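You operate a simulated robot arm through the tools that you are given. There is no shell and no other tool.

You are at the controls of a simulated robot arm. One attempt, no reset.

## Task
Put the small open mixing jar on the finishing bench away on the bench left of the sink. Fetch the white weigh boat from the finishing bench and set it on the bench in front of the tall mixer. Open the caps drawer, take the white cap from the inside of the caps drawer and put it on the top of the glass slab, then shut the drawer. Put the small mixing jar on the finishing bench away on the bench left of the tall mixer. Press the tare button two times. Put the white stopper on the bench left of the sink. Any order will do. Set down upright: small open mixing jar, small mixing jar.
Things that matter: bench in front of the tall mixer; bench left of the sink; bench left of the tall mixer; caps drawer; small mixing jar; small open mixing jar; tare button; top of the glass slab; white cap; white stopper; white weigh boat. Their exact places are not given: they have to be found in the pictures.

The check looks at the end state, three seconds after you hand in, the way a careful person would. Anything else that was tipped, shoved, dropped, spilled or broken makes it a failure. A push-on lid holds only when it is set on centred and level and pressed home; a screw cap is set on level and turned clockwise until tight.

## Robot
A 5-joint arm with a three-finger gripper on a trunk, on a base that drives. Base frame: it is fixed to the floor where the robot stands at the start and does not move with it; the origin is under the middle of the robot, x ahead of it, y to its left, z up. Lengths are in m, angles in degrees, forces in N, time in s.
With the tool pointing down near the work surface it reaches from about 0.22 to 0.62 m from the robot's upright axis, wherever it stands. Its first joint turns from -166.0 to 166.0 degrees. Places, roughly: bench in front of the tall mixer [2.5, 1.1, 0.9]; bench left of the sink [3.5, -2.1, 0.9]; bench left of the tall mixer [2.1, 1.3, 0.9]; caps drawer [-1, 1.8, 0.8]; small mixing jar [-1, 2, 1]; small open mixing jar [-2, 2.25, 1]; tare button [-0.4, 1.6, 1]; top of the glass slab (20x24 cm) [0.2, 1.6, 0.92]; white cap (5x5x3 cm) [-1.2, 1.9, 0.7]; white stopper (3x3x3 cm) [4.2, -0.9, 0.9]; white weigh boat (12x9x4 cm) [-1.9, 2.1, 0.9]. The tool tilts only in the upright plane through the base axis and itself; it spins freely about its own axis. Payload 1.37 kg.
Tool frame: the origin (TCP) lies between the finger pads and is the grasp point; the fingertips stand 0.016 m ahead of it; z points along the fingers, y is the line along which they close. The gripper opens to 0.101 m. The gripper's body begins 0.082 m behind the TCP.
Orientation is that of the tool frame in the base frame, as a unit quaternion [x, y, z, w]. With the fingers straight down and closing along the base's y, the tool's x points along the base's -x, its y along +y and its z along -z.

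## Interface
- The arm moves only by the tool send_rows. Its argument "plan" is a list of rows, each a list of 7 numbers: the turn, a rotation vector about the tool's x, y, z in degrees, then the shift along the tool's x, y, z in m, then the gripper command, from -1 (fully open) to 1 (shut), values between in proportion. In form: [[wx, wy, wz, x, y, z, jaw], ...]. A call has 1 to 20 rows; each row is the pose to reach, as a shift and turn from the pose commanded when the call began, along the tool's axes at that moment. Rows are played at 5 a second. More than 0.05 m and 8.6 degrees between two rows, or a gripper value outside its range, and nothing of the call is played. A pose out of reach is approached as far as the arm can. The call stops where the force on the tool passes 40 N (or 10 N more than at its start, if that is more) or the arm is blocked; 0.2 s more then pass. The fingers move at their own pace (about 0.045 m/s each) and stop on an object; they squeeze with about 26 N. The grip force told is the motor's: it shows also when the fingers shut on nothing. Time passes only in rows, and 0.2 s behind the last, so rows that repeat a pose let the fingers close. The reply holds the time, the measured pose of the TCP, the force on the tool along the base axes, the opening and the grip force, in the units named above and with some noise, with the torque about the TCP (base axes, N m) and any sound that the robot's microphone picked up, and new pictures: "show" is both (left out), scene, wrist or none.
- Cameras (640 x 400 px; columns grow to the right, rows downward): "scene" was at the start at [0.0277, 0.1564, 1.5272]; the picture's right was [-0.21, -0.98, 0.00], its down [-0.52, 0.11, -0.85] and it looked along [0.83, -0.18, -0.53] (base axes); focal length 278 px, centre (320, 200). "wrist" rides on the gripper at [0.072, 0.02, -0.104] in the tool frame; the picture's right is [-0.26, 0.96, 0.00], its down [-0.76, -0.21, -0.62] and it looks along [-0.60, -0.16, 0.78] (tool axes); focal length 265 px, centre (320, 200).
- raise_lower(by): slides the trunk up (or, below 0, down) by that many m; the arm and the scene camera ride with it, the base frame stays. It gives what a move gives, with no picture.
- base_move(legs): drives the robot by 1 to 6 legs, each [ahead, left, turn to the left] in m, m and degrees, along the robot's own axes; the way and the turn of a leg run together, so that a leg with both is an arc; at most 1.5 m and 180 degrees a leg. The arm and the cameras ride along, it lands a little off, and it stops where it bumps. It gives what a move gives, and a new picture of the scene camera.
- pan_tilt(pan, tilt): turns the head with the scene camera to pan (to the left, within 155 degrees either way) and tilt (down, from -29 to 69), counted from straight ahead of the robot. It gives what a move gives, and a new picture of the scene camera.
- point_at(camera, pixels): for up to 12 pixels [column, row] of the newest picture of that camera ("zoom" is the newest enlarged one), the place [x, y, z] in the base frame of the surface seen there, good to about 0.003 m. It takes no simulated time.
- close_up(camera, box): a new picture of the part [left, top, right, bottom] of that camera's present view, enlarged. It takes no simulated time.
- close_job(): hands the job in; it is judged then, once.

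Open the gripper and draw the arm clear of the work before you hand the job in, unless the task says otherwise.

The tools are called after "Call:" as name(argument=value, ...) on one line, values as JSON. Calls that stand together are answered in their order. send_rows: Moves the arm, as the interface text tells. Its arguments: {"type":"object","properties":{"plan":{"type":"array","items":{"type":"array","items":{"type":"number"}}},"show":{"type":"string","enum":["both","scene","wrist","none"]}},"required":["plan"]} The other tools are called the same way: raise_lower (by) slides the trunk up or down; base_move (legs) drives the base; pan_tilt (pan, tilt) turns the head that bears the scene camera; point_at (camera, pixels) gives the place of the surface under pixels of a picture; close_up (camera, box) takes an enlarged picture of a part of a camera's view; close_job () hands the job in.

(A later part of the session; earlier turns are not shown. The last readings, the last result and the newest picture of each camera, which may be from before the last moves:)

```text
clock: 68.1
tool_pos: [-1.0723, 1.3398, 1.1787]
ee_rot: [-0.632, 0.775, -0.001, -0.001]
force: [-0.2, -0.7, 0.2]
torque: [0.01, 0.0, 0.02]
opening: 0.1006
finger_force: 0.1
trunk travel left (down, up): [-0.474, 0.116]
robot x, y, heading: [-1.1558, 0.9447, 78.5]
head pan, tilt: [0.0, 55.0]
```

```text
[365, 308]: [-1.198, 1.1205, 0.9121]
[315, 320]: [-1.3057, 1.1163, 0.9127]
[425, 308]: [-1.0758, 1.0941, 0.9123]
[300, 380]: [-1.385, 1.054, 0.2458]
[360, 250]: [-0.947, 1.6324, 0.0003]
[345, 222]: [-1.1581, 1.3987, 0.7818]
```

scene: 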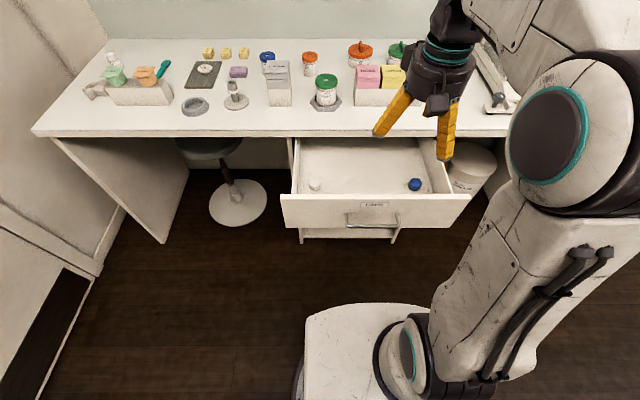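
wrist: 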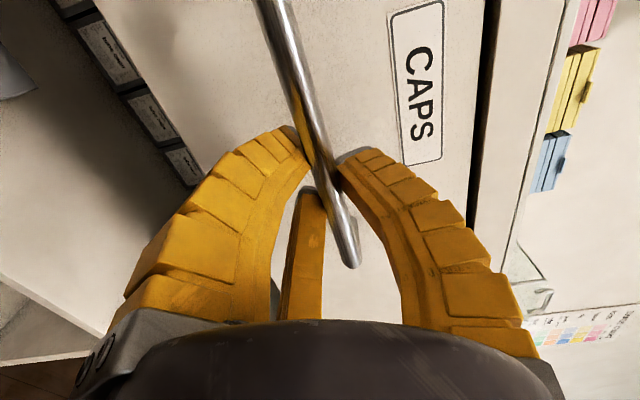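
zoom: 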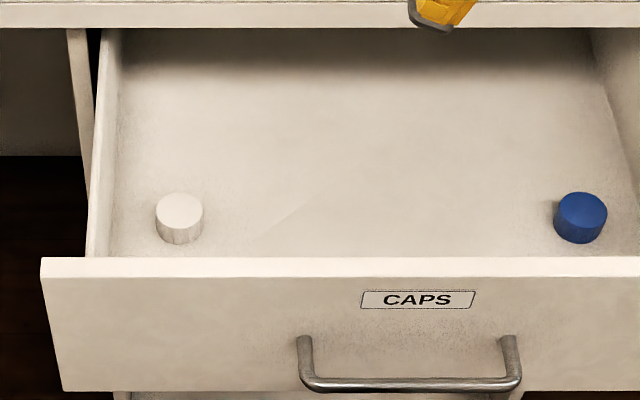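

Base front is ~0.25 m ahead of its axis, so I can drive 0.12 m closer and 0.1 m left safely; then spin the tool -90° so the fingers close along the drawer depth.

Call:
base_move(legs=[[0.12, 0.12, 0]])

Call:
send_rows(plan=[[0, 0, -8.5, 0, 0, 0, -0.4], [0, 0, -17, 0, 0, 0, -0.4], [0, 0, -25.5, 0, 0, 0, -0.4], [0, 0, -34, 0, 0, 0, -0.4], [0, 0, -42.5, 0, 0, 0, -0.4], [0, 0, -51, 0, 0, 0, -0.4], [0, 0, -59.5, 0, 0, 0, -0.4], [0, 0, -68, 0, 0, 0, -0.4], [0, 0, -76.5, 0, 0, 0, -0.4], [0, 0, -85, 0, 0, 0, -0.4], [0, 0, -90, 0, 0, 0, -0.4]], show="wrist")

```text
clock: 69.6
tool_pos: [-1.1666, 1.4821, 1.1766]
ee_rot: [-0.633, 0.774, -0.001, -0.002]
force: [-0.3, 0.3, 0.0]
torque: [-0.03, 0.0, -0.03]
opening: 0.1006
finger_force: 0.1
trunk travel left (down, up): [-0.474, 0.116]
robot x, y, heading: [-1.247, 1.0897, 78.5]
head pan, tilt: [0.0, 55.0]
```

scene: 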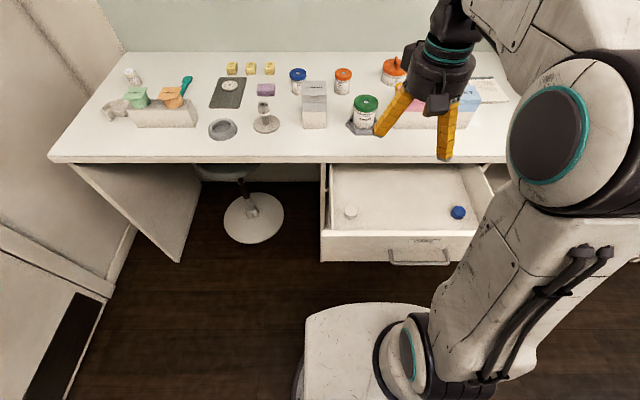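

```text
clock: 72.0
tool_pos: [-1.1664, 1.483, 1.1784]
ee_rot: [0.995, -0.1, 0.0, 0.0]
force: [-0.1, -0.1, 0.2]
torque: [0.01, 0.01, -0.01]
opening: 0.0732
finger_force: 2.2
trunk travel left (down, up): [-0.474, 0.116]
robot x, y, heading: [-1.2478, 1.0851, 78.4]
head pan, tilt: [0.0, 55.0]
```

wrist: 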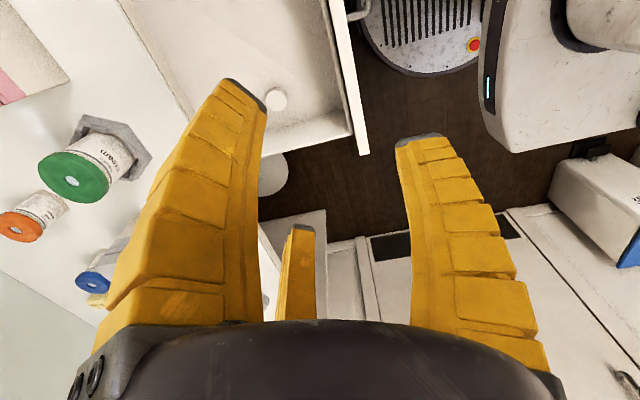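

Tool axes: x to the right, y back. Shift over the cap (tool x -0.073, y -0.110), then lower the trunk 0.4 m.

Call:
send_rows(plan=[[0, 0, 0, -0.024, -0.0365, 0, -0.4], [0, 0, 0, -0.0485, -0.073, 0, -0.4], [0, 0, 0, -0.0727, -0.1096, 0, -0.4], [0, 0, 0, -0.0727, -0.1096, 0, -0.4]], show="wrist")

Call:
raise_lower(by=-0.36)

Call:
send_rows(plan=[[0, 0, 0, 0, 0, 0.0, -0.4]])

```text
clock: 73.0
tool_pos: [-1.2174, 1.6032, 1.1774]
ee_rot: [0.995, -0.1, 0.0, 0.001]
force: [0.9, -0.3, 0.3]
torque: [0.01, 0.02, -0.01]
opening: 0.0737
finger_force: 1.6
trunk travel left (down, up): [-0.474, 0.116]
robot x, y, heading: [-1.2442, 1.0887, 78.5]
head pan, tilt: [0.0, 55.0]
```

wrist: 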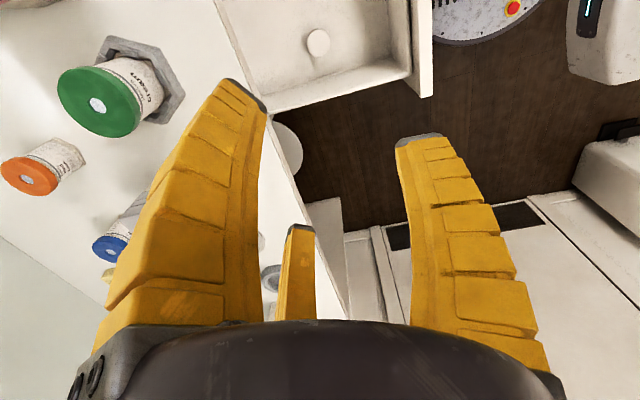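

```text
clock: 76.5
tool_pos: [-1.2159, 1.604, 0.8176]
ee_rot: [0.995, -0.1, 0.0, 0.001]
force: [0.2, 1.3, 0.5]
torque: [0.0, 0.04, -0.04]
opening: 0.0734
finger_force: 2.3
trunk travel left (down, up): [-0.114, 0.476]
robot x, y, heading: [-1.2434, 1.0879, 78.7]
head pan, tilt: [0.0, 55.0]
```

```text
clock: 76.9
tool_pos: [-1.2165, 1.6036, 0.8186]
ee_rot: [0.995, -0.101, 0.0, 0.001]
force: [-0.4, -0.3, 0.8]
torque: [0.02, -0.03, -0.01]
opening: 0.0734
finger_force: 1.9
trunk travel left (down, up): [-0.114, 0.476]
robot x, y, heading: [-1.2433, 1.0832, 78.5]
head pan, tilt: [0.0, 55.0]
```

scene: 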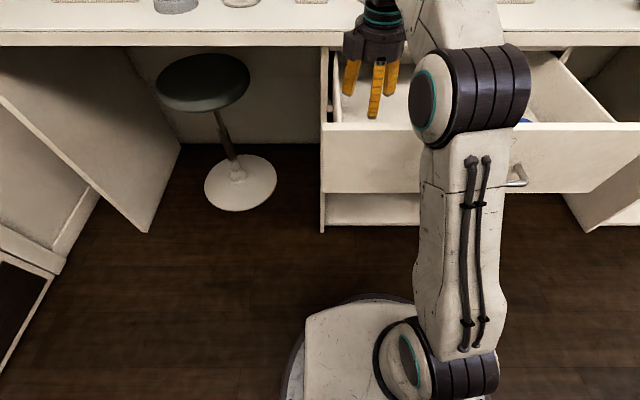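
wrist: 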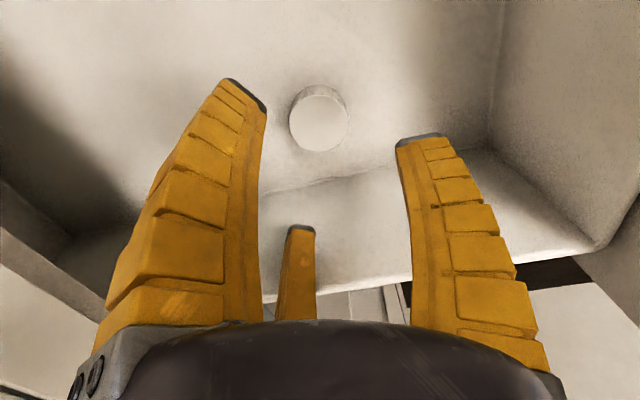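

The cap sits at (318,122) in the wrist view, exactly under the grasp line. Descend 0.082 m and close.

Call:
send_rows(plan=[[0, 0, 0, 0, 0, 0.03, -0.4], [0, 0, 0, 0, 0, 0.055, -0.4], [0, 0, 0, 0, 0, 0.072, -0.4], [0, 0, 0, 0, 0, 0.081, -0.4], [0, 0, 0, 0, 0, 0.081, 1], [0, 0, 0, 0, 0, 0.081, 1], [0, 0, 0, 0, 0, 0.081, 1], [0, 0, 0, 0, 0, 0.081, 1], [0, 0, 0, 0, 0, 0.081, 1]])

```text
clock: 78.9
tool_pos: [-1.2162, 1.6019, 0.7391]
ee_rot: [0.995, -0.101, 0.0, -0.002]
force: [-1.9, 1.3, 29.1]
torque: [-0.18, 0.8, -0.05]
opening: 0.0351
finger_force: 26.1
trunk travel left (down, up): [-0.114, 0.476]
robot x, y, heading: [-1.2437, 1.0882, 78.7]
head pan, tilt: [0.0, 55.0]
```

scene: 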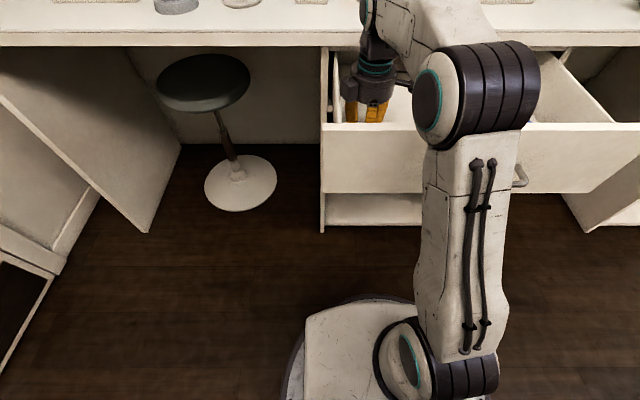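
wrist: 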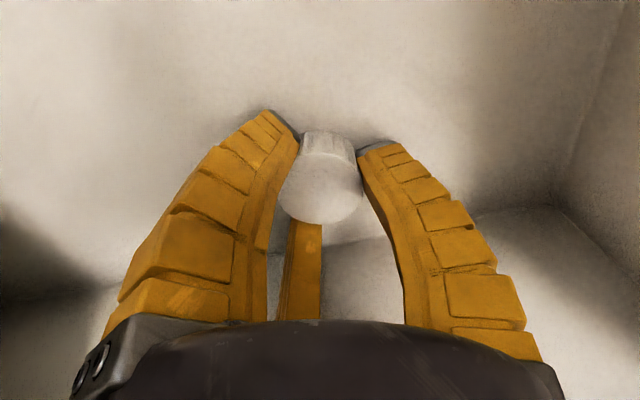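

Cap gripped (opening 0.035, 26 N). The 29 N upward force suggests something touches the floor; lift gently straight up.

Call:
send_rows(plan=[[0, 0, 0, 0, 0, -0.01, 1], [0, 0, 0, 0, 0, -0.04, 1], [0, 0, 0, 0, 0, -0.08, 1]], show="wrist")

Call:
raise_lower(by=0.36)

Call:
send_rows(plan=[[0, 0, 0, 0, 0, 0, 1]])

```text
clock: 79.7
tool_pos: [-1.2164, 1.604, 0.8174]
ee_rot: [0.995, -0.101, 0.0, 0.002]
force: [-0.3, 0.2, 0.1]
torque: [0.0, 0.0, -0.01]
opening: 0.0337
finger_force: 26.3
trunk travel left (down, up): [-0.114, 0.476]
robot x, y, heading: [-1.2476, 1.0868, 78.6]
head pan, tilt: [0.0, 55.0]
```

wrist: 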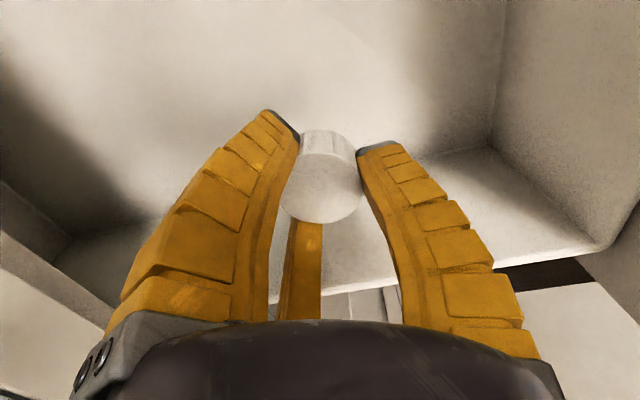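

```text
clock: 83.2
tool_pos: [-1.2159, 1.6034, 1.1772]
ee_rot: [0.995, -0.101, 0.0, 0.002]
force: [0.3, 0.2, 0.1]
torque: [-0.02, -0.01, -0.05]
opening: 0.0337
finger_force: 26.6
trunk travel left (down, up): [-0.474, 0.116]
robot x, y, heading: [-1.248, 1.0866, 78.3]
head pan, tilt: [0.0, 55.0]
```

```text
clock: 83.6
tool_pos: [-1.2168, 1.6028, 1.1771]
ee_rot: [0.995, -0.1, 0.0, 0.001]
force: [-0.2, 0.3, 0.9]
torque: [0.01, -0.02, 0.01]
opening: 0.034
finger_force: 26.4
trunk travel left (down, up): [-0.474, 0.116]
robot x, y, heading: [-1.2433, 1.0838, 78.4]
head pan, tilt: [0.0, 55.0]
```

scene: 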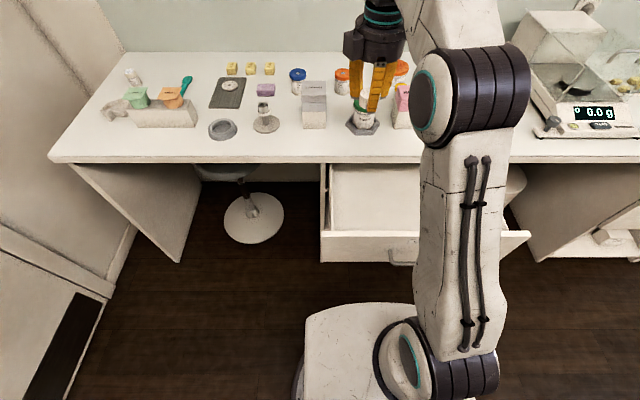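
wrist: 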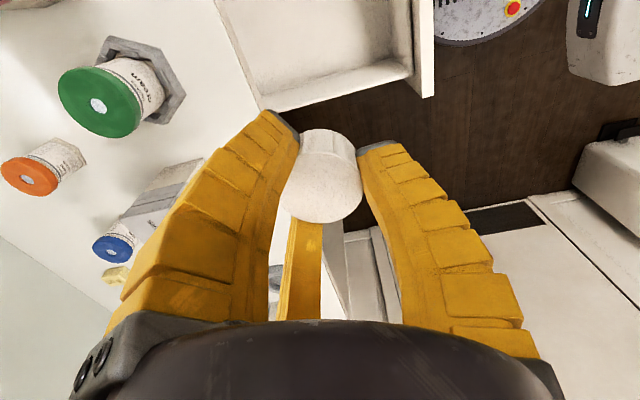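

Cap held. Drive back slightly, right 1.35 m along the bench to the glass slab, and look at it.

Call:
base_move(legs=[[-0.1, 0, 0], [0, -1.4, 0.2], [0.15, 0, 0]])

Call:
pan_tilt(pan=5, tilt=45)

```text
clock: 92.3
tool_pos: [0.17, 1.3722, 1.1761]
ee_rot: [0.995, -0.102, -0.001, 0.002]
force: [0.3, 0.7, -0.3]
torque: [-0.03, -0.01, 0.01]
opening: 0.0337
finger_force: 26.6
trunk travel left (down, up): [-0.474, 0.116]
robot x, y, heading: [0.1346, 0.8528, 78.4]
head pan, tilt: [0.0, 55.0]
```

scene: 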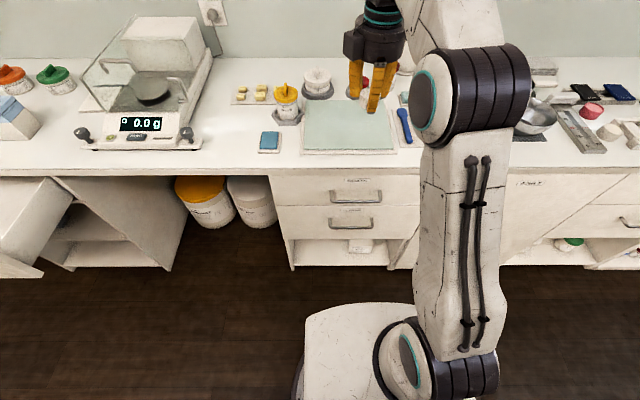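

```text
clock: 93.0
tool_pos: [0.1694, 1.3709, 1.1772]
ee_rot: [0.995, -0.102, -0.001, 0.001]
force: [0.4, 0.6, -0.3]
torque: [0.02, -0.01, 0.01]
opening: 0.034
finger_force: 26.1
trunk travel left (down, up): [-0.474, 0.116]
robot x, y, heading: [0.1367, 0.8554, 78.5]
head pan, tilt: [5.0, 45.0]
```

scene: 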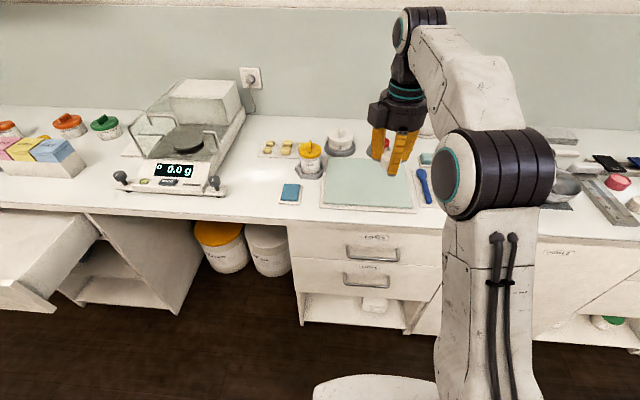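

Measure the slab (≈(320–412,172–208)) and the balance's tare button.

Call:
point_at(camera="scene", pixels=[[330, 200], [345, 175], [360, 190], [405, 203], [355, 195], [368, 212], [322, 205], [169, 182]])

Call:
close_up(camera="scene", box=[100, 140, 260, 240])

Call:
close_up(camera="scene", box=[280, 130, 440, 230])

```text
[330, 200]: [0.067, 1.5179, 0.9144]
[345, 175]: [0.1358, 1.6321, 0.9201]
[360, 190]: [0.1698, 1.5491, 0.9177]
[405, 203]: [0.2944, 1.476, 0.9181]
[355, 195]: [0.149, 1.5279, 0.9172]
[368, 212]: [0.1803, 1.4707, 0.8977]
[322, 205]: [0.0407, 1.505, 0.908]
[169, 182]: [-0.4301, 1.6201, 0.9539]
```

```text
4.00 times, centred on (180, 190) of scene
```

zoom: 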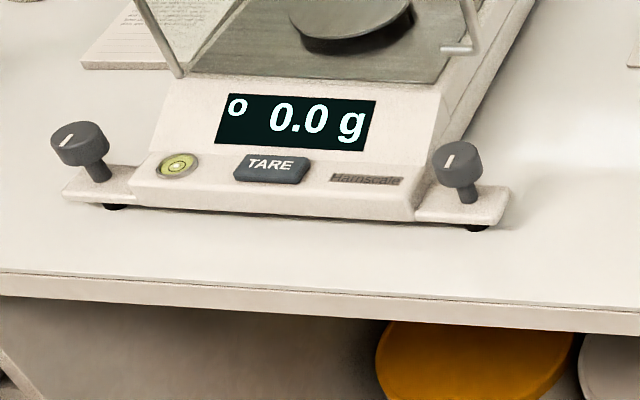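

```text
4.00 times, centred on (360, 180) of scene
```

zoom: 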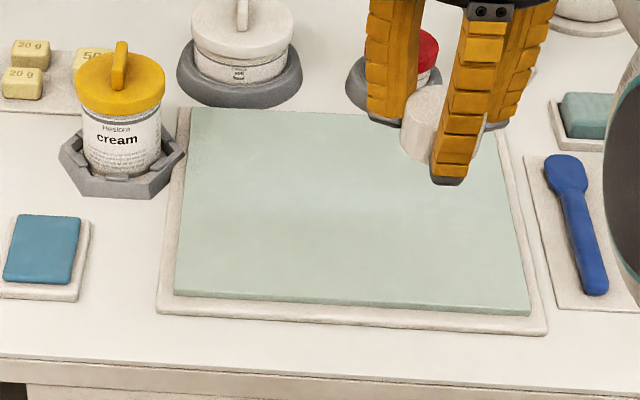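

Get slab corners from the zoom.

Call:
point_at(camera="zoom", pixels=[[180, 288], [522, 302], [194, 114], [350, 200], [300, 230], [420, 260]])

```text
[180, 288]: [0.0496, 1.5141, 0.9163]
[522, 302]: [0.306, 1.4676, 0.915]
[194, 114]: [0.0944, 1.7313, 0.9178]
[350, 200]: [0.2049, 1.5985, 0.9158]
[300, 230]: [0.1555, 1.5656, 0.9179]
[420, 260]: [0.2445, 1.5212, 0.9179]
```

Slab top z≈0.918, centre ≈(0.20,1.60). Drive ahead 0.15 m so it comes within reach.

Call:
base_move(legs=[[0.16, -0.02, 0]])

```text
clock: 94.4
tool_pos: [0.2212, 1.523, 1.176]
ee_rot: [0.995, -0.102, 0.0, 0.001]
force: [-0.4, 0.8, -0.5]
torque: [-0.03, 0.02, 0.02]
opening: 0.0344
finger_force: 25.7
trunk travel left (down, up): [-0.474, 0.116]
robot x, y, heading: [0.186, 1.0086, 78.2]
head pan, tilt: [5.0, 45.0]
```

scene: 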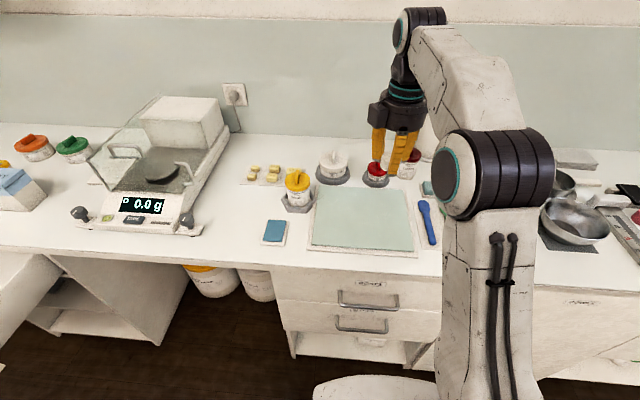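

Shift over the slab centre (tool x -0.041, y -0.045), then lower the trunk 0.2 m.

Call:
send_rows(plan=[[0, 0, 0, -0.02, -0.022, 0, 1], [0, 0, 0, -0.041, -0.045, 0, 1], [0, 0, 0, -0.041, -0.045, 0, 1]], show="none")

Call:
raise_lower(by=-0.2)

Call:
send_rows(plan=[[0, 0, 0, 0, 0, 0.01, 1], [0, 0, 0, 0, 0, 0.02, 1]])

```text
clock: 95.2
tool_pos: [0.189, 1.5686, 1.1743]
ee_rot: [0.995, -0.103, 0.0, 0.002]
force: [0.2, -0.4, -0.6]
torque: [-0.03, -0.02, -0.01]
opening: 0.0343
finger_force: 25.2
out of reach, approached as far as the arm can: row 2, 3
trunk travel left (down, up): [-0.474, 0.116]
robot x, y, heading: [0.1872, 1.0073, 78.1]
head pan, tilt: [5.0, 45.0]
```

```text
clock: 97.4
tool_pos: [0.1894, 1.5695, 0.9754]
ee_rot: [0.995, -0.101, 0.0, 0.0]
force: [-0.2, 0.0, 0.7]
torque: [0.0, 0.02, 0.02]
opening: 0.034
finger_force: 25.4
trunk travel left (down, up): [-0.274, 0.316]
robot x, y, heading: [0.1894, 1.0074, 78.3]
head pan, tilt: [5.0, 45.0]
```

```text
clock: 98.0
tool_pos: [0.1891, 1.5686, 0.9553]
ee_rot: [0.995, -0.102, 0.0, 0.001]
force: [-0.2, -0.7, 0.3]
torque: [0.01, -0.01, -0.01]
opening: 0.0342
finger_force: 26.3
trunk travel left (down, up): [-0.274, 0.316]
robot x, y, heading: [0.1909, 1.0021, 78.3]
head pan, tilt: [5.0, 45.0]
```

scene: 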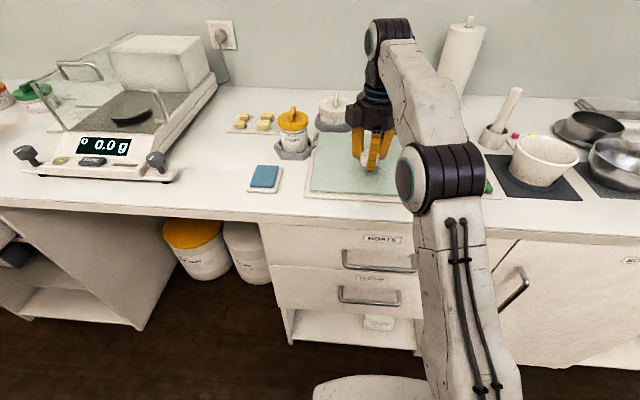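
wrist: 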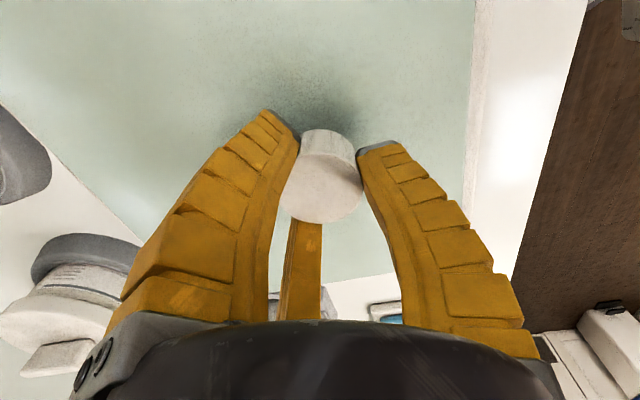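

Over the slab. Descend in small steps, watching for contact.

Call:
send_rows(plan=[[0, 0, 0, 0, 0, 0.006, 1], [0, 0, 0, 0, 0, 0.011, 1], [0, 0, 0, 0, 0, 0.013, 1]], show="wrist")

```text
clock: 98.8
tool_pos: [0.1886, 1.5689, 0.9414]
ee_rot: [0.995, -0.102, 0.0, 0.001]
force: [-0.4, -0.2, -0.4]
torque: [0.03, -0.02, -0.02]
opening: 0.0341
finger_force: 26.3
trunk travel left (down, up): [-0.274, 0.316]
robot x, y, heading: [0.1891, 1.0032, 78.2]
head pan, tilt: [5.0, 45.0]
```

wrist: 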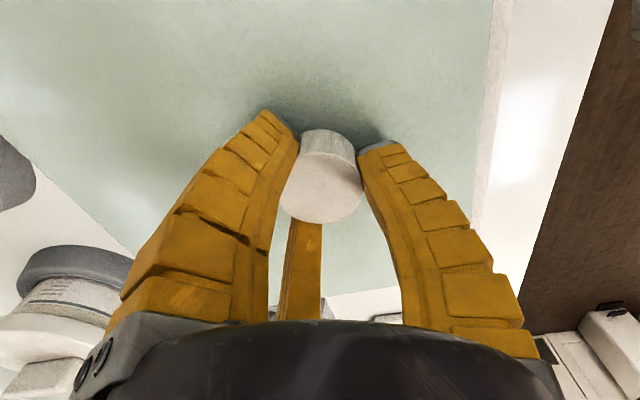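

No contact yet at z 0.9414; continue with 1.5 mm steps.

Call:
send_rows(plan=[[0, 0, 0, 0, 0, 0.0015, 1], [0, 0, 0, 0, 0, 0.003, 1]], show="none")

Call:
send_rows(plan=[[0, 0, 0, 0, 0, 0.0015, 1], [0, 0, 0, 0, 0, 0.0015, 1]], show="none")

```text
clock: 99.4
tool_pos: [0.1879, 1.5698, 0.9384]
ee_rot: [0.995, -0.101, -0.001, 0.001]
force: [0.0, -0.8, -0.6]
torque: [-0.02, 0.03, 0.01]
opening: 0.034
finger_force: 26.4
trunk travel left (down, up): [-0.274, 0.316]
robot x, y, heading: [0.1904, 1.0044, 78.4]
head pan, tilt: [5.0, 45.0]
```

```text
clock: 100.0
tool_pos: [0.1891, 1.5692, 0.9378]
ee_rot: [0.995, -0.102, 0.0, 0.0]
force: [-0.1, 1.0, 4.8]
torque: [0.06, 0.03, -0.02]
opening: 0.0345
finger_force: 25.7
trunk travel left (down, up): [-0.274, 0.316]
robot x, y, heading: [0.1909, 1.0088, 78.6]
head pan, tilt: [5.0, 45.0]
```

Contact (4.8 N). Release the cap and lift.

Call:
send_rows(plan=[[0, 0, 0, 0, 0, 0, 0.2], [0, 0, 0, 0, 0, 0, -0.3], [0, 0, 0, 0, 0, 0, -0.3], [0, 0, 0, 0, 0, -0.04, -0.3], [0, 0, 0, 0, 0, -0.08, -0.3]])

Call:
raise_lower(by=0.16)

```text
clock: 101.2
tool_pos: [0.1907, 1.5488, 1.0015]
ee_rot: [0.995, -0.103, 0.0, 0.001]
force: [0.8, 1.3, 0.7]
torque: [-0.06, -0.03, 0.03]
opening: 0.0687
finger_force: 2.0
out of reach, approached as far as the arm can: row 5
trunk travel left (down, up): [-0.274, 0.316]
robot x, y, heading: [0.1838, 1.0064, 78.2]
head pan, tilt: [5.0, 45.0]
```

scene: 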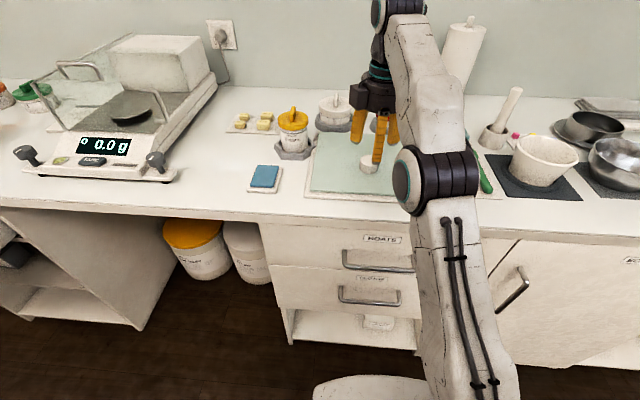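
wrist: 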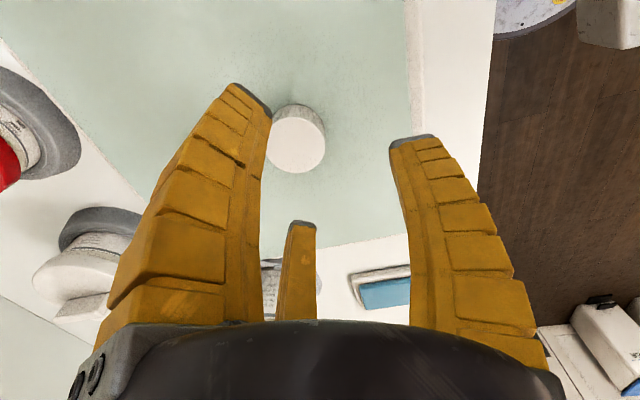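

```text
clock: 103.0
tool_pos: [0.19, 1.5489, 1.1617]
ee_rot: [0.995, -0.102, 0.0, 0.001]
force: [0.2, 0.4, -0.5]
torque: [-0.02, 0.01, 0.0]
opening: 0.0686
finger_force: 2.3
trunk travel left (down, up): [-0.434, 0.156]
robot x, y, heading: [0.1876, 1.0071, 78.3]
head pan, tilt: [5.0, 45.0]
```

Cap is on the slab. Next, the tare button: back off, drive left ~0.72 m to the balance.

Call:
base_move(legs=[[-0.15, 0, 0], [0, 0.72, 0.2], [0.1, 0, 0]])

Call:
pan_tilt(pan=0, tilt=50)

Call:
close_up(camera="scene", box=[240, 80, 440, 205])

```text
clock: 108.7
tool_pos: [-0.5297, 1.645, 1.1609]
ee_rot: [0.995, -0.099, 0.0, 0.001]
force: [-0.3, 1.2, -0.8]
torque: [-0.04, -0.03, -0.01]
opening: 0.0685
finger_force: 2.0
trunk travel left (down, up): [-0.434, 0.156]
robot x, y, heading: [-0.5243, 1.1013, 78.7]
head pan, tilt: [5.0, 45.0]
```

scene: 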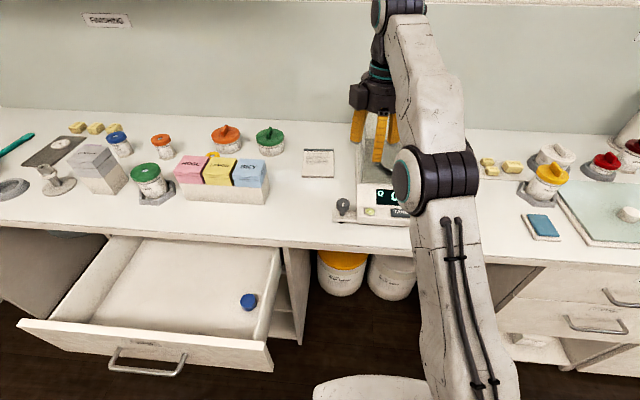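

```text
clock: 109.3
tool_pos: [-0.53, 1.6438, 1.1607]
ee_rot: [0.995, -0.098, 0.0, 0.001]
force: [0.0, -0.2, -0.1]
torque: [-0.03, -0.02, 0.01]
opening: 0.0685
finger_force: 2.4
trunk travel left (down, up): [-0.434, 0.156]
robot x, y, heading: [-0.5262, 1.1034, 78.9]
head pan, tilt: [0.0, 50.0]
```

scene: 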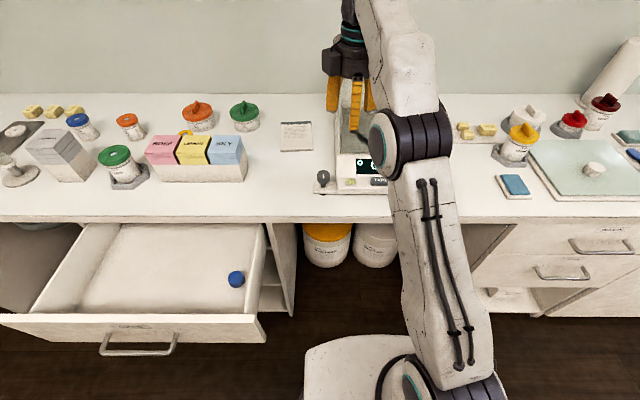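

```text
3.20 times, centred on (340, 142) of scene
```

zoom: 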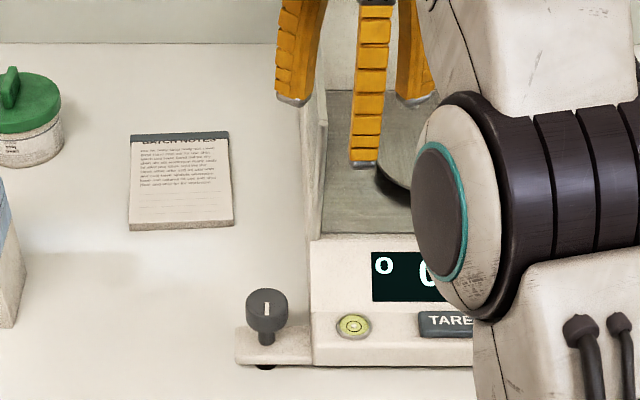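

Measure the visible part of the TARE button and panel.

Call:
point_at(camera="zoom", pixels=[[440, 312], [440, 322], [440, 334], [422, 323], [465, 312], [390, 325], [390, 355], [390, 235], [330, 200], [390, 180], [314, 150]])

```text
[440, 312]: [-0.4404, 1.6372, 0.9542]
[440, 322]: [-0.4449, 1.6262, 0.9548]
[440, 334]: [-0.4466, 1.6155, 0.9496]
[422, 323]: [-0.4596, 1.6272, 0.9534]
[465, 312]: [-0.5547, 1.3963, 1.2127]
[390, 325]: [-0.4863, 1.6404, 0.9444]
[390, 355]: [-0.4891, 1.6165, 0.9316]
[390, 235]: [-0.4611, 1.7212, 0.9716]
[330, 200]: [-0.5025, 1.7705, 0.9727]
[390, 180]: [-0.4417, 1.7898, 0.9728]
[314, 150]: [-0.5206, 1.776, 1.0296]
```

Button centre ≈(-0.43,1.622), top z≈0.954. Close the fingers and shift right 0.102 m above it; then check the wrist view.

Call:
send_rows(plan=[[0, 0, 0, 0.035, 0, 0, 1], [0, 0, 0, 0.07, 0, 0, 1], [0, 0, 0, 0.1023, 0.0016, 0, 1], [0, 0, 0, 0.1023, 0.0016, 0, 1], [0, 0, 0, 0.1023, 0.0016, 0, 1]])

Call:
close_up(camera="scene", box=[280, 80, 440, 205])

```text
clock: 110.5
tool_pos: [-0.43, 1.622, 1.162]
ee_rot: [0.995, -0.098, 0.001, 0.001]
force: [-0.4, 0.2, 0.4]
torque: [-0.01, 0.01, 0.02]
opening: 0.0001
finger_force: 25.7
trunk travel left (down, up): [-0.434, 0.156]
robot x, y, heading: [-0.5275, 1.1006, 78.9]
head pan, tilt: [0.0, 50.0]
```

scene: 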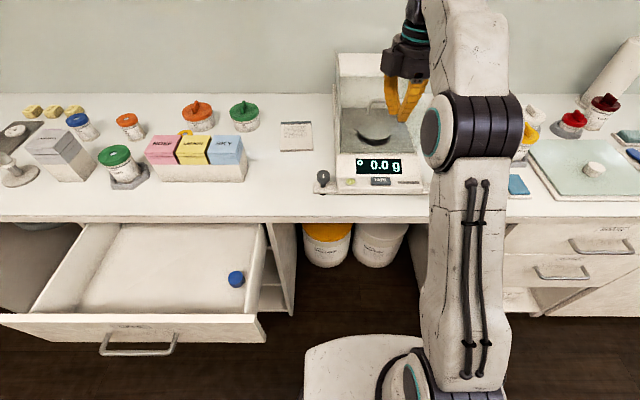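
wrist: 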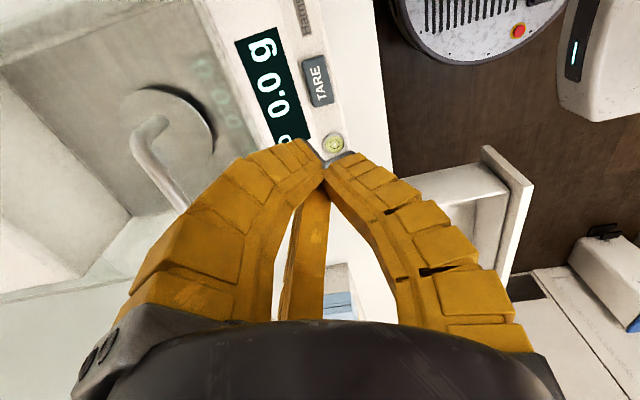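

```text
3.20 times, centred on (360, 142) of scene
```

zoom: 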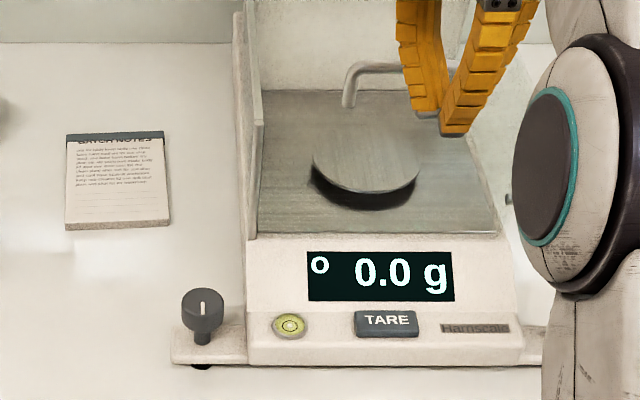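

Button at (318,82) in the wrist view lies right under the approach line. Check the balance's glass and handle positions for clearance.

Call:
point_at(camera="zoom", pixels=[[386, 320], [386, 328], [386, 312], [350, 90], [380, 66], [250, 230], [250, 130], [498, 225], [240, 20], [400, 300], [480, 180]])

Call:
point_at(camera="wrist", pixels=[[150, 130], [185, 205], [318, 82], [205, 20], [100, 240], [250, 160]])

```text
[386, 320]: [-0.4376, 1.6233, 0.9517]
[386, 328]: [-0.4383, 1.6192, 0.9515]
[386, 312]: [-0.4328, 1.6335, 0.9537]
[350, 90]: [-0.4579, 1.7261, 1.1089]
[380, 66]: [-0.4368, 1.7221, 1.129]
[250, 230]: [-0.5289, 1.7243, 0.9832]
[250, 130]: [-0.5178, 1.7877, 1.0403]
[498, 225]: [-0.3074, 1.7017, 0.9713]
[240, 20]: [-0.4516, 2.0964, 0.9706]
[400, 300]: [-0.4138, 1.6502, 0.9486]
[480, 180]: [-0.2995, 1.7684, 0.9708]
```

```text
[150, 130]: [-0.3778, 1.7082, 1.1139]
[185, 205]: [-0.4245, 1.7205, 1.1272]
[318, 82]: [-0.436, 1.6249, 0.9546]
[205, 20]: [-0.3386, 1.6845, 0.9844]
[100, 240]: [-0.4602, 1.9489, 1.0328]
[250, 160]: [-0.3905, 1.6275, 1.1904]
```

Clearance to the draft-shield handle (t≈1.60, z≈1.12) is adequate with the tool at t≈1.505. Fine-shift and lower the trunk 0.165 m.

Call:
send_rows(plan=[[0, 0, 0, -0.006, 0.002, 0, 1], [0, 0, 0, -0.006, 0.002, 0, 1]], show="none")

Call:
raise_lower(by=-0.165)

Call:
send_rows(plan=[[0, 0, 0, 0, 0, 0.01, 1], [0, 0, 0, 0, 0, 0.017, 1]])

```text
clock: 111.1
tool_pos: [-0.4352, 1.6216, 1.1621]
ee_rot: [0.995, -0.099, 0.0, 0.0]
force: [-0.1, -0.1, -0.6]
torque: [0.0, 0.0, -0.02]
opening: 0.0002
finger_force: 26.0
trunk travel left (down, up): [-0.434, 0.156]
robot x, y, heading: [-0.5234, 1.1044, 79.0]
head pan, tilt: [0.0, 50.0]
```

```text
clock: 113.0
tool_pos: [-0.4357, 1.6214, 0.9966]
ee_rot: [0.995, -0.098, 0.0, 0.001]
force: [-0.7, -1.4, 0.7]
torque: [-0.03, -0.01, -0.05]
opening: 0.0
finger_force: 25.4
trunk travel left (down, up): [-0.269, 0.321]
robot x, y, heading: [-0.526, 1.1054, 78.5]
head pan, tilt: [0.0, 50.0]
```

```text
clock: 113.6
tool_pos: [-0.4363, 1.6212, 0.979]
ee_rot: [0.995, -0.099, 0.0, -0.001]
force: [-1.2, -0.8, 0.3]
torque: [-0.03, -0.01, -0.01]
opening: 0.0
finger_force: 25.8
trunk travel left (down, up): [-0.269, 0.321]
robot x, y, heading: [-0.5286, 1.1043, 78.7]
head pan, tilt: [0.0, 50.0]
```

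scene: 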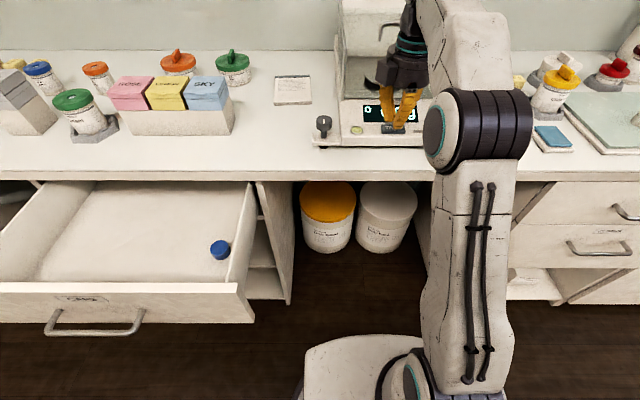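
wrist: 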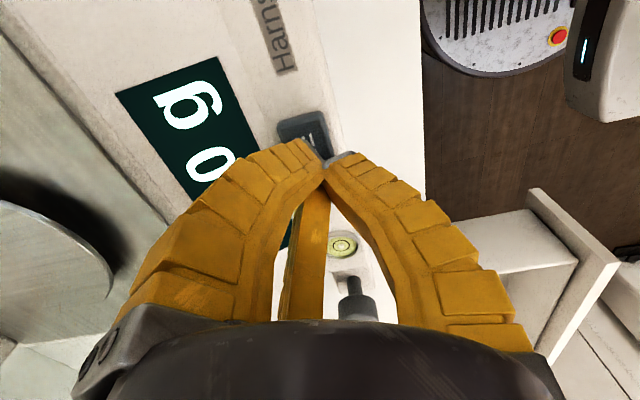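

Fingertips are just above the TARE key at (305,130). Press down in small steps.

Call:
send_rows(plan=[[0, 0, 0, 0, 0, 0.004, 1], [0, 0, 0, 0, 0, 0.007, 1], [0, 0, 0, 0, 0, 0.009, 1], [0, 0, 0, 0, 0, 0.01, 1]], show="none")

```text
clock: 114.6
tool_pos: [-0.4357, 1.6209, 0.9697]
ee_rot: [0.995, -0.099, 0.0, 0.0]
force: [-1.1, 0.1, -0.3]
torque: [0.01, -0.05, 0.0]
opening: 0.0001
finger_force: 25.6
trunk travel left (down, up): [-0.269, 0.321]
robot x, y, heading: [-0.5293, 1.1014, 78.9]
head pan, tilt: [0.0, 50.0]
```

Call:
send_rows(plan=[[0, 0, 0, 0, 0, 0.001, 1], [0, 0, 0, 0, 0, 0.002, 1]], show="none")

```text
clock: 115.2
tool_pos: [-0.4353, 1.6207, 0.9676]
ee_rot: [0.995, -0.099, 0.0, 0.0]
force: [-0.4, -0.6, 0.8]
torque: [0.01, 0.04, -0.02]
opening: 0.0
finger_force: 26.2
trunk travel left (down, up): [-0.269, 0.321]
robot x, y, heading: [-0.5293, 1.0999, 79.1]
head pan, tilt: [0.0, 50.0]
```

Near contact (tip z ≈0.9516) with no force yet; continue pressing by 1 mm steps.

Call:
send_rows(plan=[[0, 0, 0, 0, 0, 0.001, 1], [0, 0, 0, 0, 0, 0.002, 1]])

```text
clock: 115.8
tool_pos: [-0.4358, 1.621, 0.9658]
ee_rot: [0.995, -0.098, 0.0, 0.001]
force: [0.4, -0.4, 1.7]
torque: [0.01, 0.01, 0.03]
opening: 0.006
finger_force: 28.3
trunk travel left (down, up): [-0.269, 0.321]
robot x, y, heading: [-0.5266, 1.1005, 78.6]
head pan, tilt: [0.0, 50.0]
```

scene: 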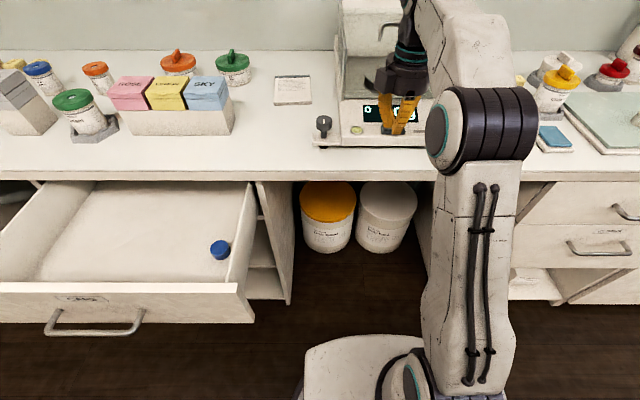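
wrist: 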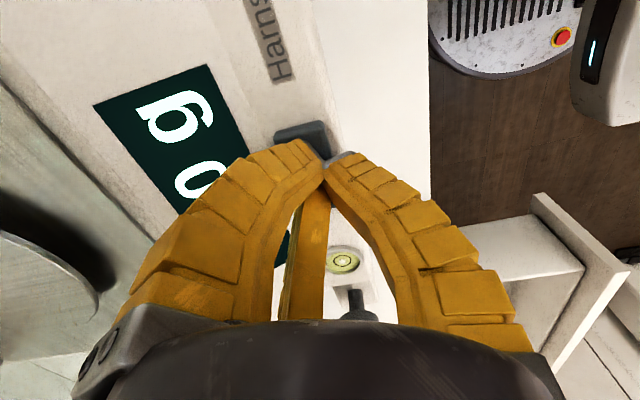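

Contact begins (1.7 N). Continue pressing a few mm.

Call:
send_rows(plan=[[0, 0, 0, 0, 0, 0.0015, 1], [0, 0, 0, 0, 0, 0.003, 1]], show="none")

```text
clock: 116.4
tool_pos: [-0.436, 1.6221, 0.9633]
ee_rot: [0.995, -0.098, 0.0, 0.0]
force: [-0.3, -0.3, 2.4]
torque: [-0.01, 0.01, 0.01]
opening: 0.006
finger_force: 28.0
trunk travel left (down, up): [-0.269, 0.321]
robot x, y, heading: [-0.5302, 1.1017, 78.7]
head pan, tilt: [0.0, 50.0]
heard: click
```

A click was heard — first press registered. Raise 12 mm, then press again to the same depth.

Call:
send_rows(plan=[[0, 0, 0, 0, 0, -0.006, 1], [0, 0, 0, 0, 0, -0.014, 1], [0, 0, 0, 0, 0, -0.014, 1], [0, 0, 0, 0, 0, -0.014, 1]], show="none")

Call:
send_rows(plan=[[0, 0, 0, 0, 0, 0.006, 1], [0, 0, 0, 0, 0, 0.01, 1], [0, 0, 0, 0, 0, 0.012, 1], [0, 0, 0, 0, 0, 0.014, 1]], show="none")

```text
clock: 117.4
tool_pos: [-0.4369, 1.6211, 0.977]
ee_rot: [0.995, -0.098, 0.001, 0.0]
force: [-0.1, 0.2, -0.3]
torque: [-0.03, -0.04, -0.02]
opening: 0.0
finger_force: 27.7
trunk travel left (down, up): [-0.269, 0.321]
robot x, y, heading: [-0.5267, 1.1006, 78.8]
head pan, tilt: [0.0, 50.0]
```

```text
clock: 118.4
tool_pos: [-0.4365, 1.6216, 0.9624]
ee_rot: [0.995, -0.099, 0.0, 0.0]
force: [0.0, -0.2, 2.3]
torque: [-0.04, -0.03, -0.01]
opening: 0.0061
finger_force: 27.9
trunk travel left (down, up): [-0.269, 0.321]
robot x, y, heading: [-0.5301, 1.1014, 78.6]
head pan, tilt: [0.0, 50.0]
heard: click
```

Second click heard: two presses done. Lift off, back away and go to the caps drawer to shut it.

Call:
send_rows(plan=[[0, 0, 0, 0, 0, -0.01, 1], [0, 0, 0, 0, 0, -0.02, 1]], show="none")

Call:
raise_lower(by=0.17)

Call:
base_move(legs=[[-0.45, 0, 0], [0, 0.59, 0]])

Call:
send_rows(plan=[[8.18, 0, 0, 0, 0, 0, 1], [16.36, 0, 0, 0, 0, 0, 1], [24.54, 0, 0, 0, 0, 0, 1], [32.7, 0, 0, 0, 0, 0, 1], [40.9, 0, 0, 0, 0, 0, 1], [49.1, 0, 0, 0, 0, 0, 1], [57.3, 0, 0, 0, 0, 0, 1], [65.5, 0, 0, 0, 0, 0, 1], [73.6, 0, 0, 0, 0, 0, 1], [81.8, 0, 0, 0, 0, 0, 1], [90, 0, 0, 0, 0, 0, 1], [90, 0, 0, 0, 0, 0, 1]])

```text
clock: 119.0
tool_pos: [-0.4367, 1.6213, 0.9821]
ee_rot: [0.995, -0.099, 0.0, 0.001]
force: [-0.1, -0.6, -0.4]
torque: [0.03, -0.04, 0.0]
opening: 0.0001
finger_force: 28.2
trunk travel left (down, up): [-0.269, 0.321]
robot x, y, heading: [-0.5254, 1.1021, 78.6]
head pan, tilt: [0.0, 50.0]
```

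```text
clock: 120.9
tool_pos: [-0.4361, 1.6221, 1.1519]
ee_rot: [0.995, -0.098, -0.001, 0.0]
force: [-0.5, 0.0, -0.2]
torque: [0.03, 0.04, -0.03]
opening: 0.0001
finger_force: 28.1
trunk travel left (down, up): [-0.439, 0.151]
robot x, y, heading: [-0.5274, 1.1049, 78.8]
head pan, tilt: [0.0, 50.0]
```

```text
clock: 126.6
tool_pos: [-1.105, 1.2951, 1.1533]
ee_rot: [0.995, -0.1, 0.001, 0.001]
force: [-1.0, 0.5, -1.0]
torque: [-0.01, 0.0, 0.0]
opening: 0.0002
finger_force: 28.3
trunk travel left (down, up): [-0.439, 0.151]
robot x, y, heading: [-1.1917, 0.7748, 78.5]
head pan, tilt: [0.0, 50.0]
```

scene: 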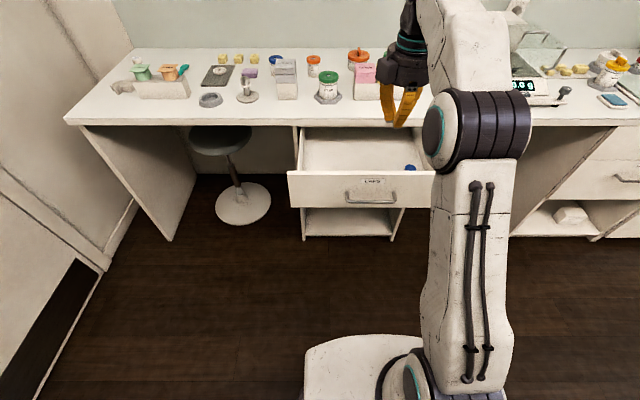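

```text
clock: 129.2
tool_pos: [-1.0949, 1.2935, 1.1526]
ee_rot: [0.704, -0.068, 0.069, -0.703]
force: [0.3, 0.2, 0.1]
torque: [-0.01, -0.02, -0.03]
opening: 0.0001
finger_force: 28.0
out of reach, approached as far as the arm can: row 4, 5, 6, 7, 8, 9, 10, 11, 12
trunk travel left (down, up): [-0.439, 0.151]
robot x, y, heading: [-1.1968, 0.7784, 78.7]
head pan, tilt: [0.0, 50.0]
```

scene: 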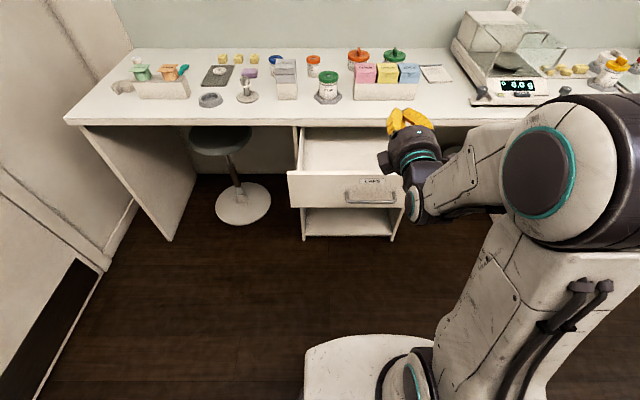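
wrist: 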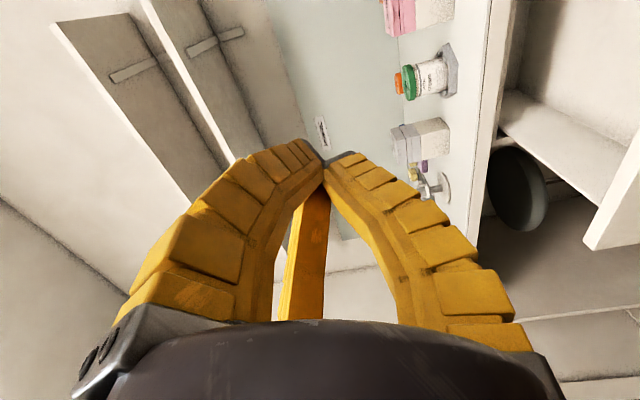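

TCP is at t≈1.05, in line with the drawer centre. Lower to z≈0.82 (above the bar) and push the drawer shut by driving ahead.

Call:
raise_lower(by=-0.333)

Call:
base_move(legs=[[0.2, 0, 0]])

```text
clock: 132.5
tool_pos: [-1.0941, 1.2941, 0.8193]
ee_rot: [0.704, -0.068, 0.068, -0.703]
force: [-0.2, -0.4, -0.1]
torque: [0.03, 0.01, 0.04]
opening: 0.0002
finger_force: 28.1
trunk travel left (down, up): [-0.106, 0.484]
robot x, y, heading: [-1.1916, 0.7778, 78.8]
head pan, tilt: [0.0, 50.0]
```

```text
clock: 134.1
tool_pos: [-1.0549, 1.4911, 0.8191]
ee_rot: [0.705, -0.067, 0.068, -0.703]
force: [0.6, -0.5, 1.8]
torque: [-0.02, -0.01, -0.03]
opening: 0.006
finger_force: 28.1
trunk travel left (down, up): [-0.106, 0.484]
robot x, y, heading: [-1.158, 0.9719, 78.6]
head pan, tilt: [0.0, 50.0]
```

scene: 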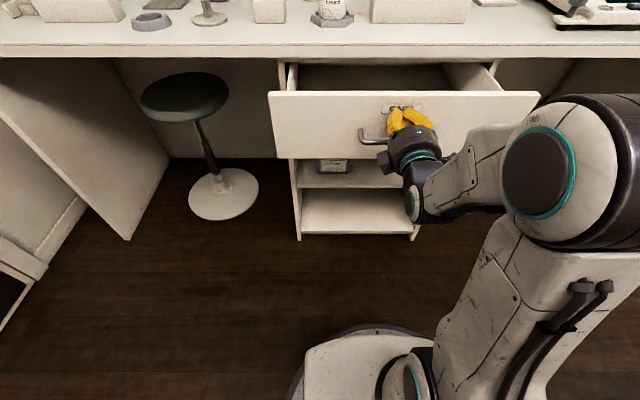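

The drawer is sliding in. Drive another 0.155 m.

Call:
base_move(legs=[[0.155, 0, 0]])

Call:
send_rows(plan=[[0, 0, 0, 0, 0, 0.006, 1], [0, 0, 0, 0, 0, 0.012, 1], [0, 0, 0, 0, 0, 0.018, 1], [0, 0, 0, 0, 0, 0.024, 1]])

```text
clock: 135.5
tool_pos: [-1.0247, 1.6433, 0.8203]
ee_rot: [0.705, -0.067, 0.067, -0.703]
force: [1.6, -0.2, 1.6]
torque: [-0.02, -0.03, 0.0]
opening: 0.0058
finger_force: 27.7
trunk travel left (down, up): [-0.106, 0.484]
robot x, y, heading: [-1.1229, 1.1263, 78.6]
head pan, tilt: [0.0, 50.0]
```

scene: 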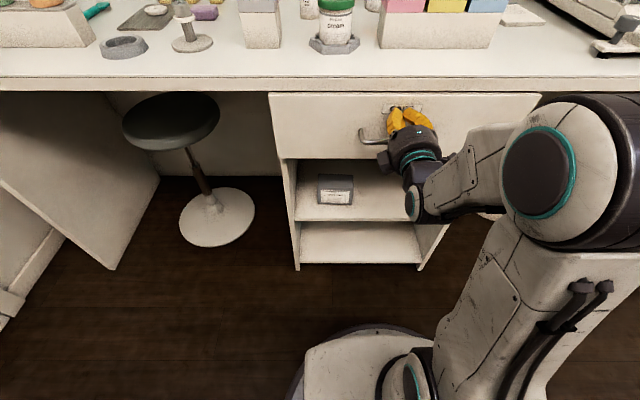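

```text
clock: 136.4
tool_pos: [-1.0215, 1.6571, 0.8199]
ee_rot: [0.706, -0.067, 0.067, -0.702]
force: [-4.6, -24.7, 4.1]
torque: [-0.04, -0.04, -0.03]
opening: 0.0061
finger_force: 27.6
trunk travel left (down, up): [-0.106, 0.484]
robot x, y, heading: [-1.1236, 1.125, 78.8]
head pan, tilt: [0.0, 50.0]
stopped in row 4: the force on the tool passed its limit at 44 N (the readings are from after the stop); the commanded pose is now the measured one
```

scene: 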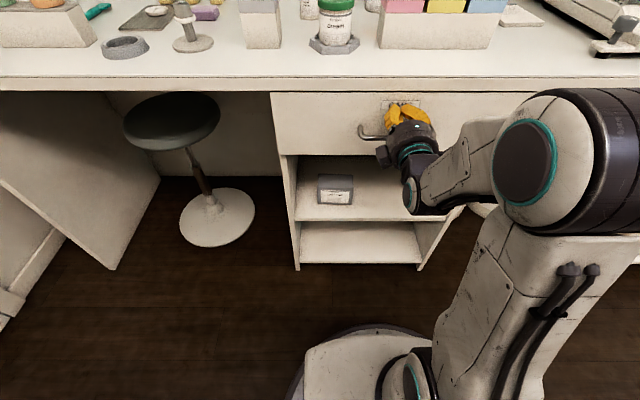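
wrist: 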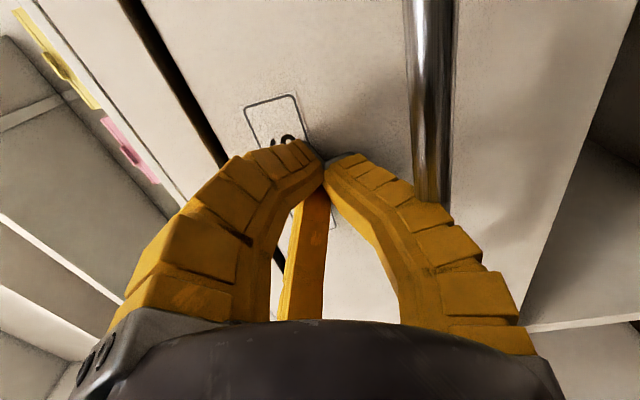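

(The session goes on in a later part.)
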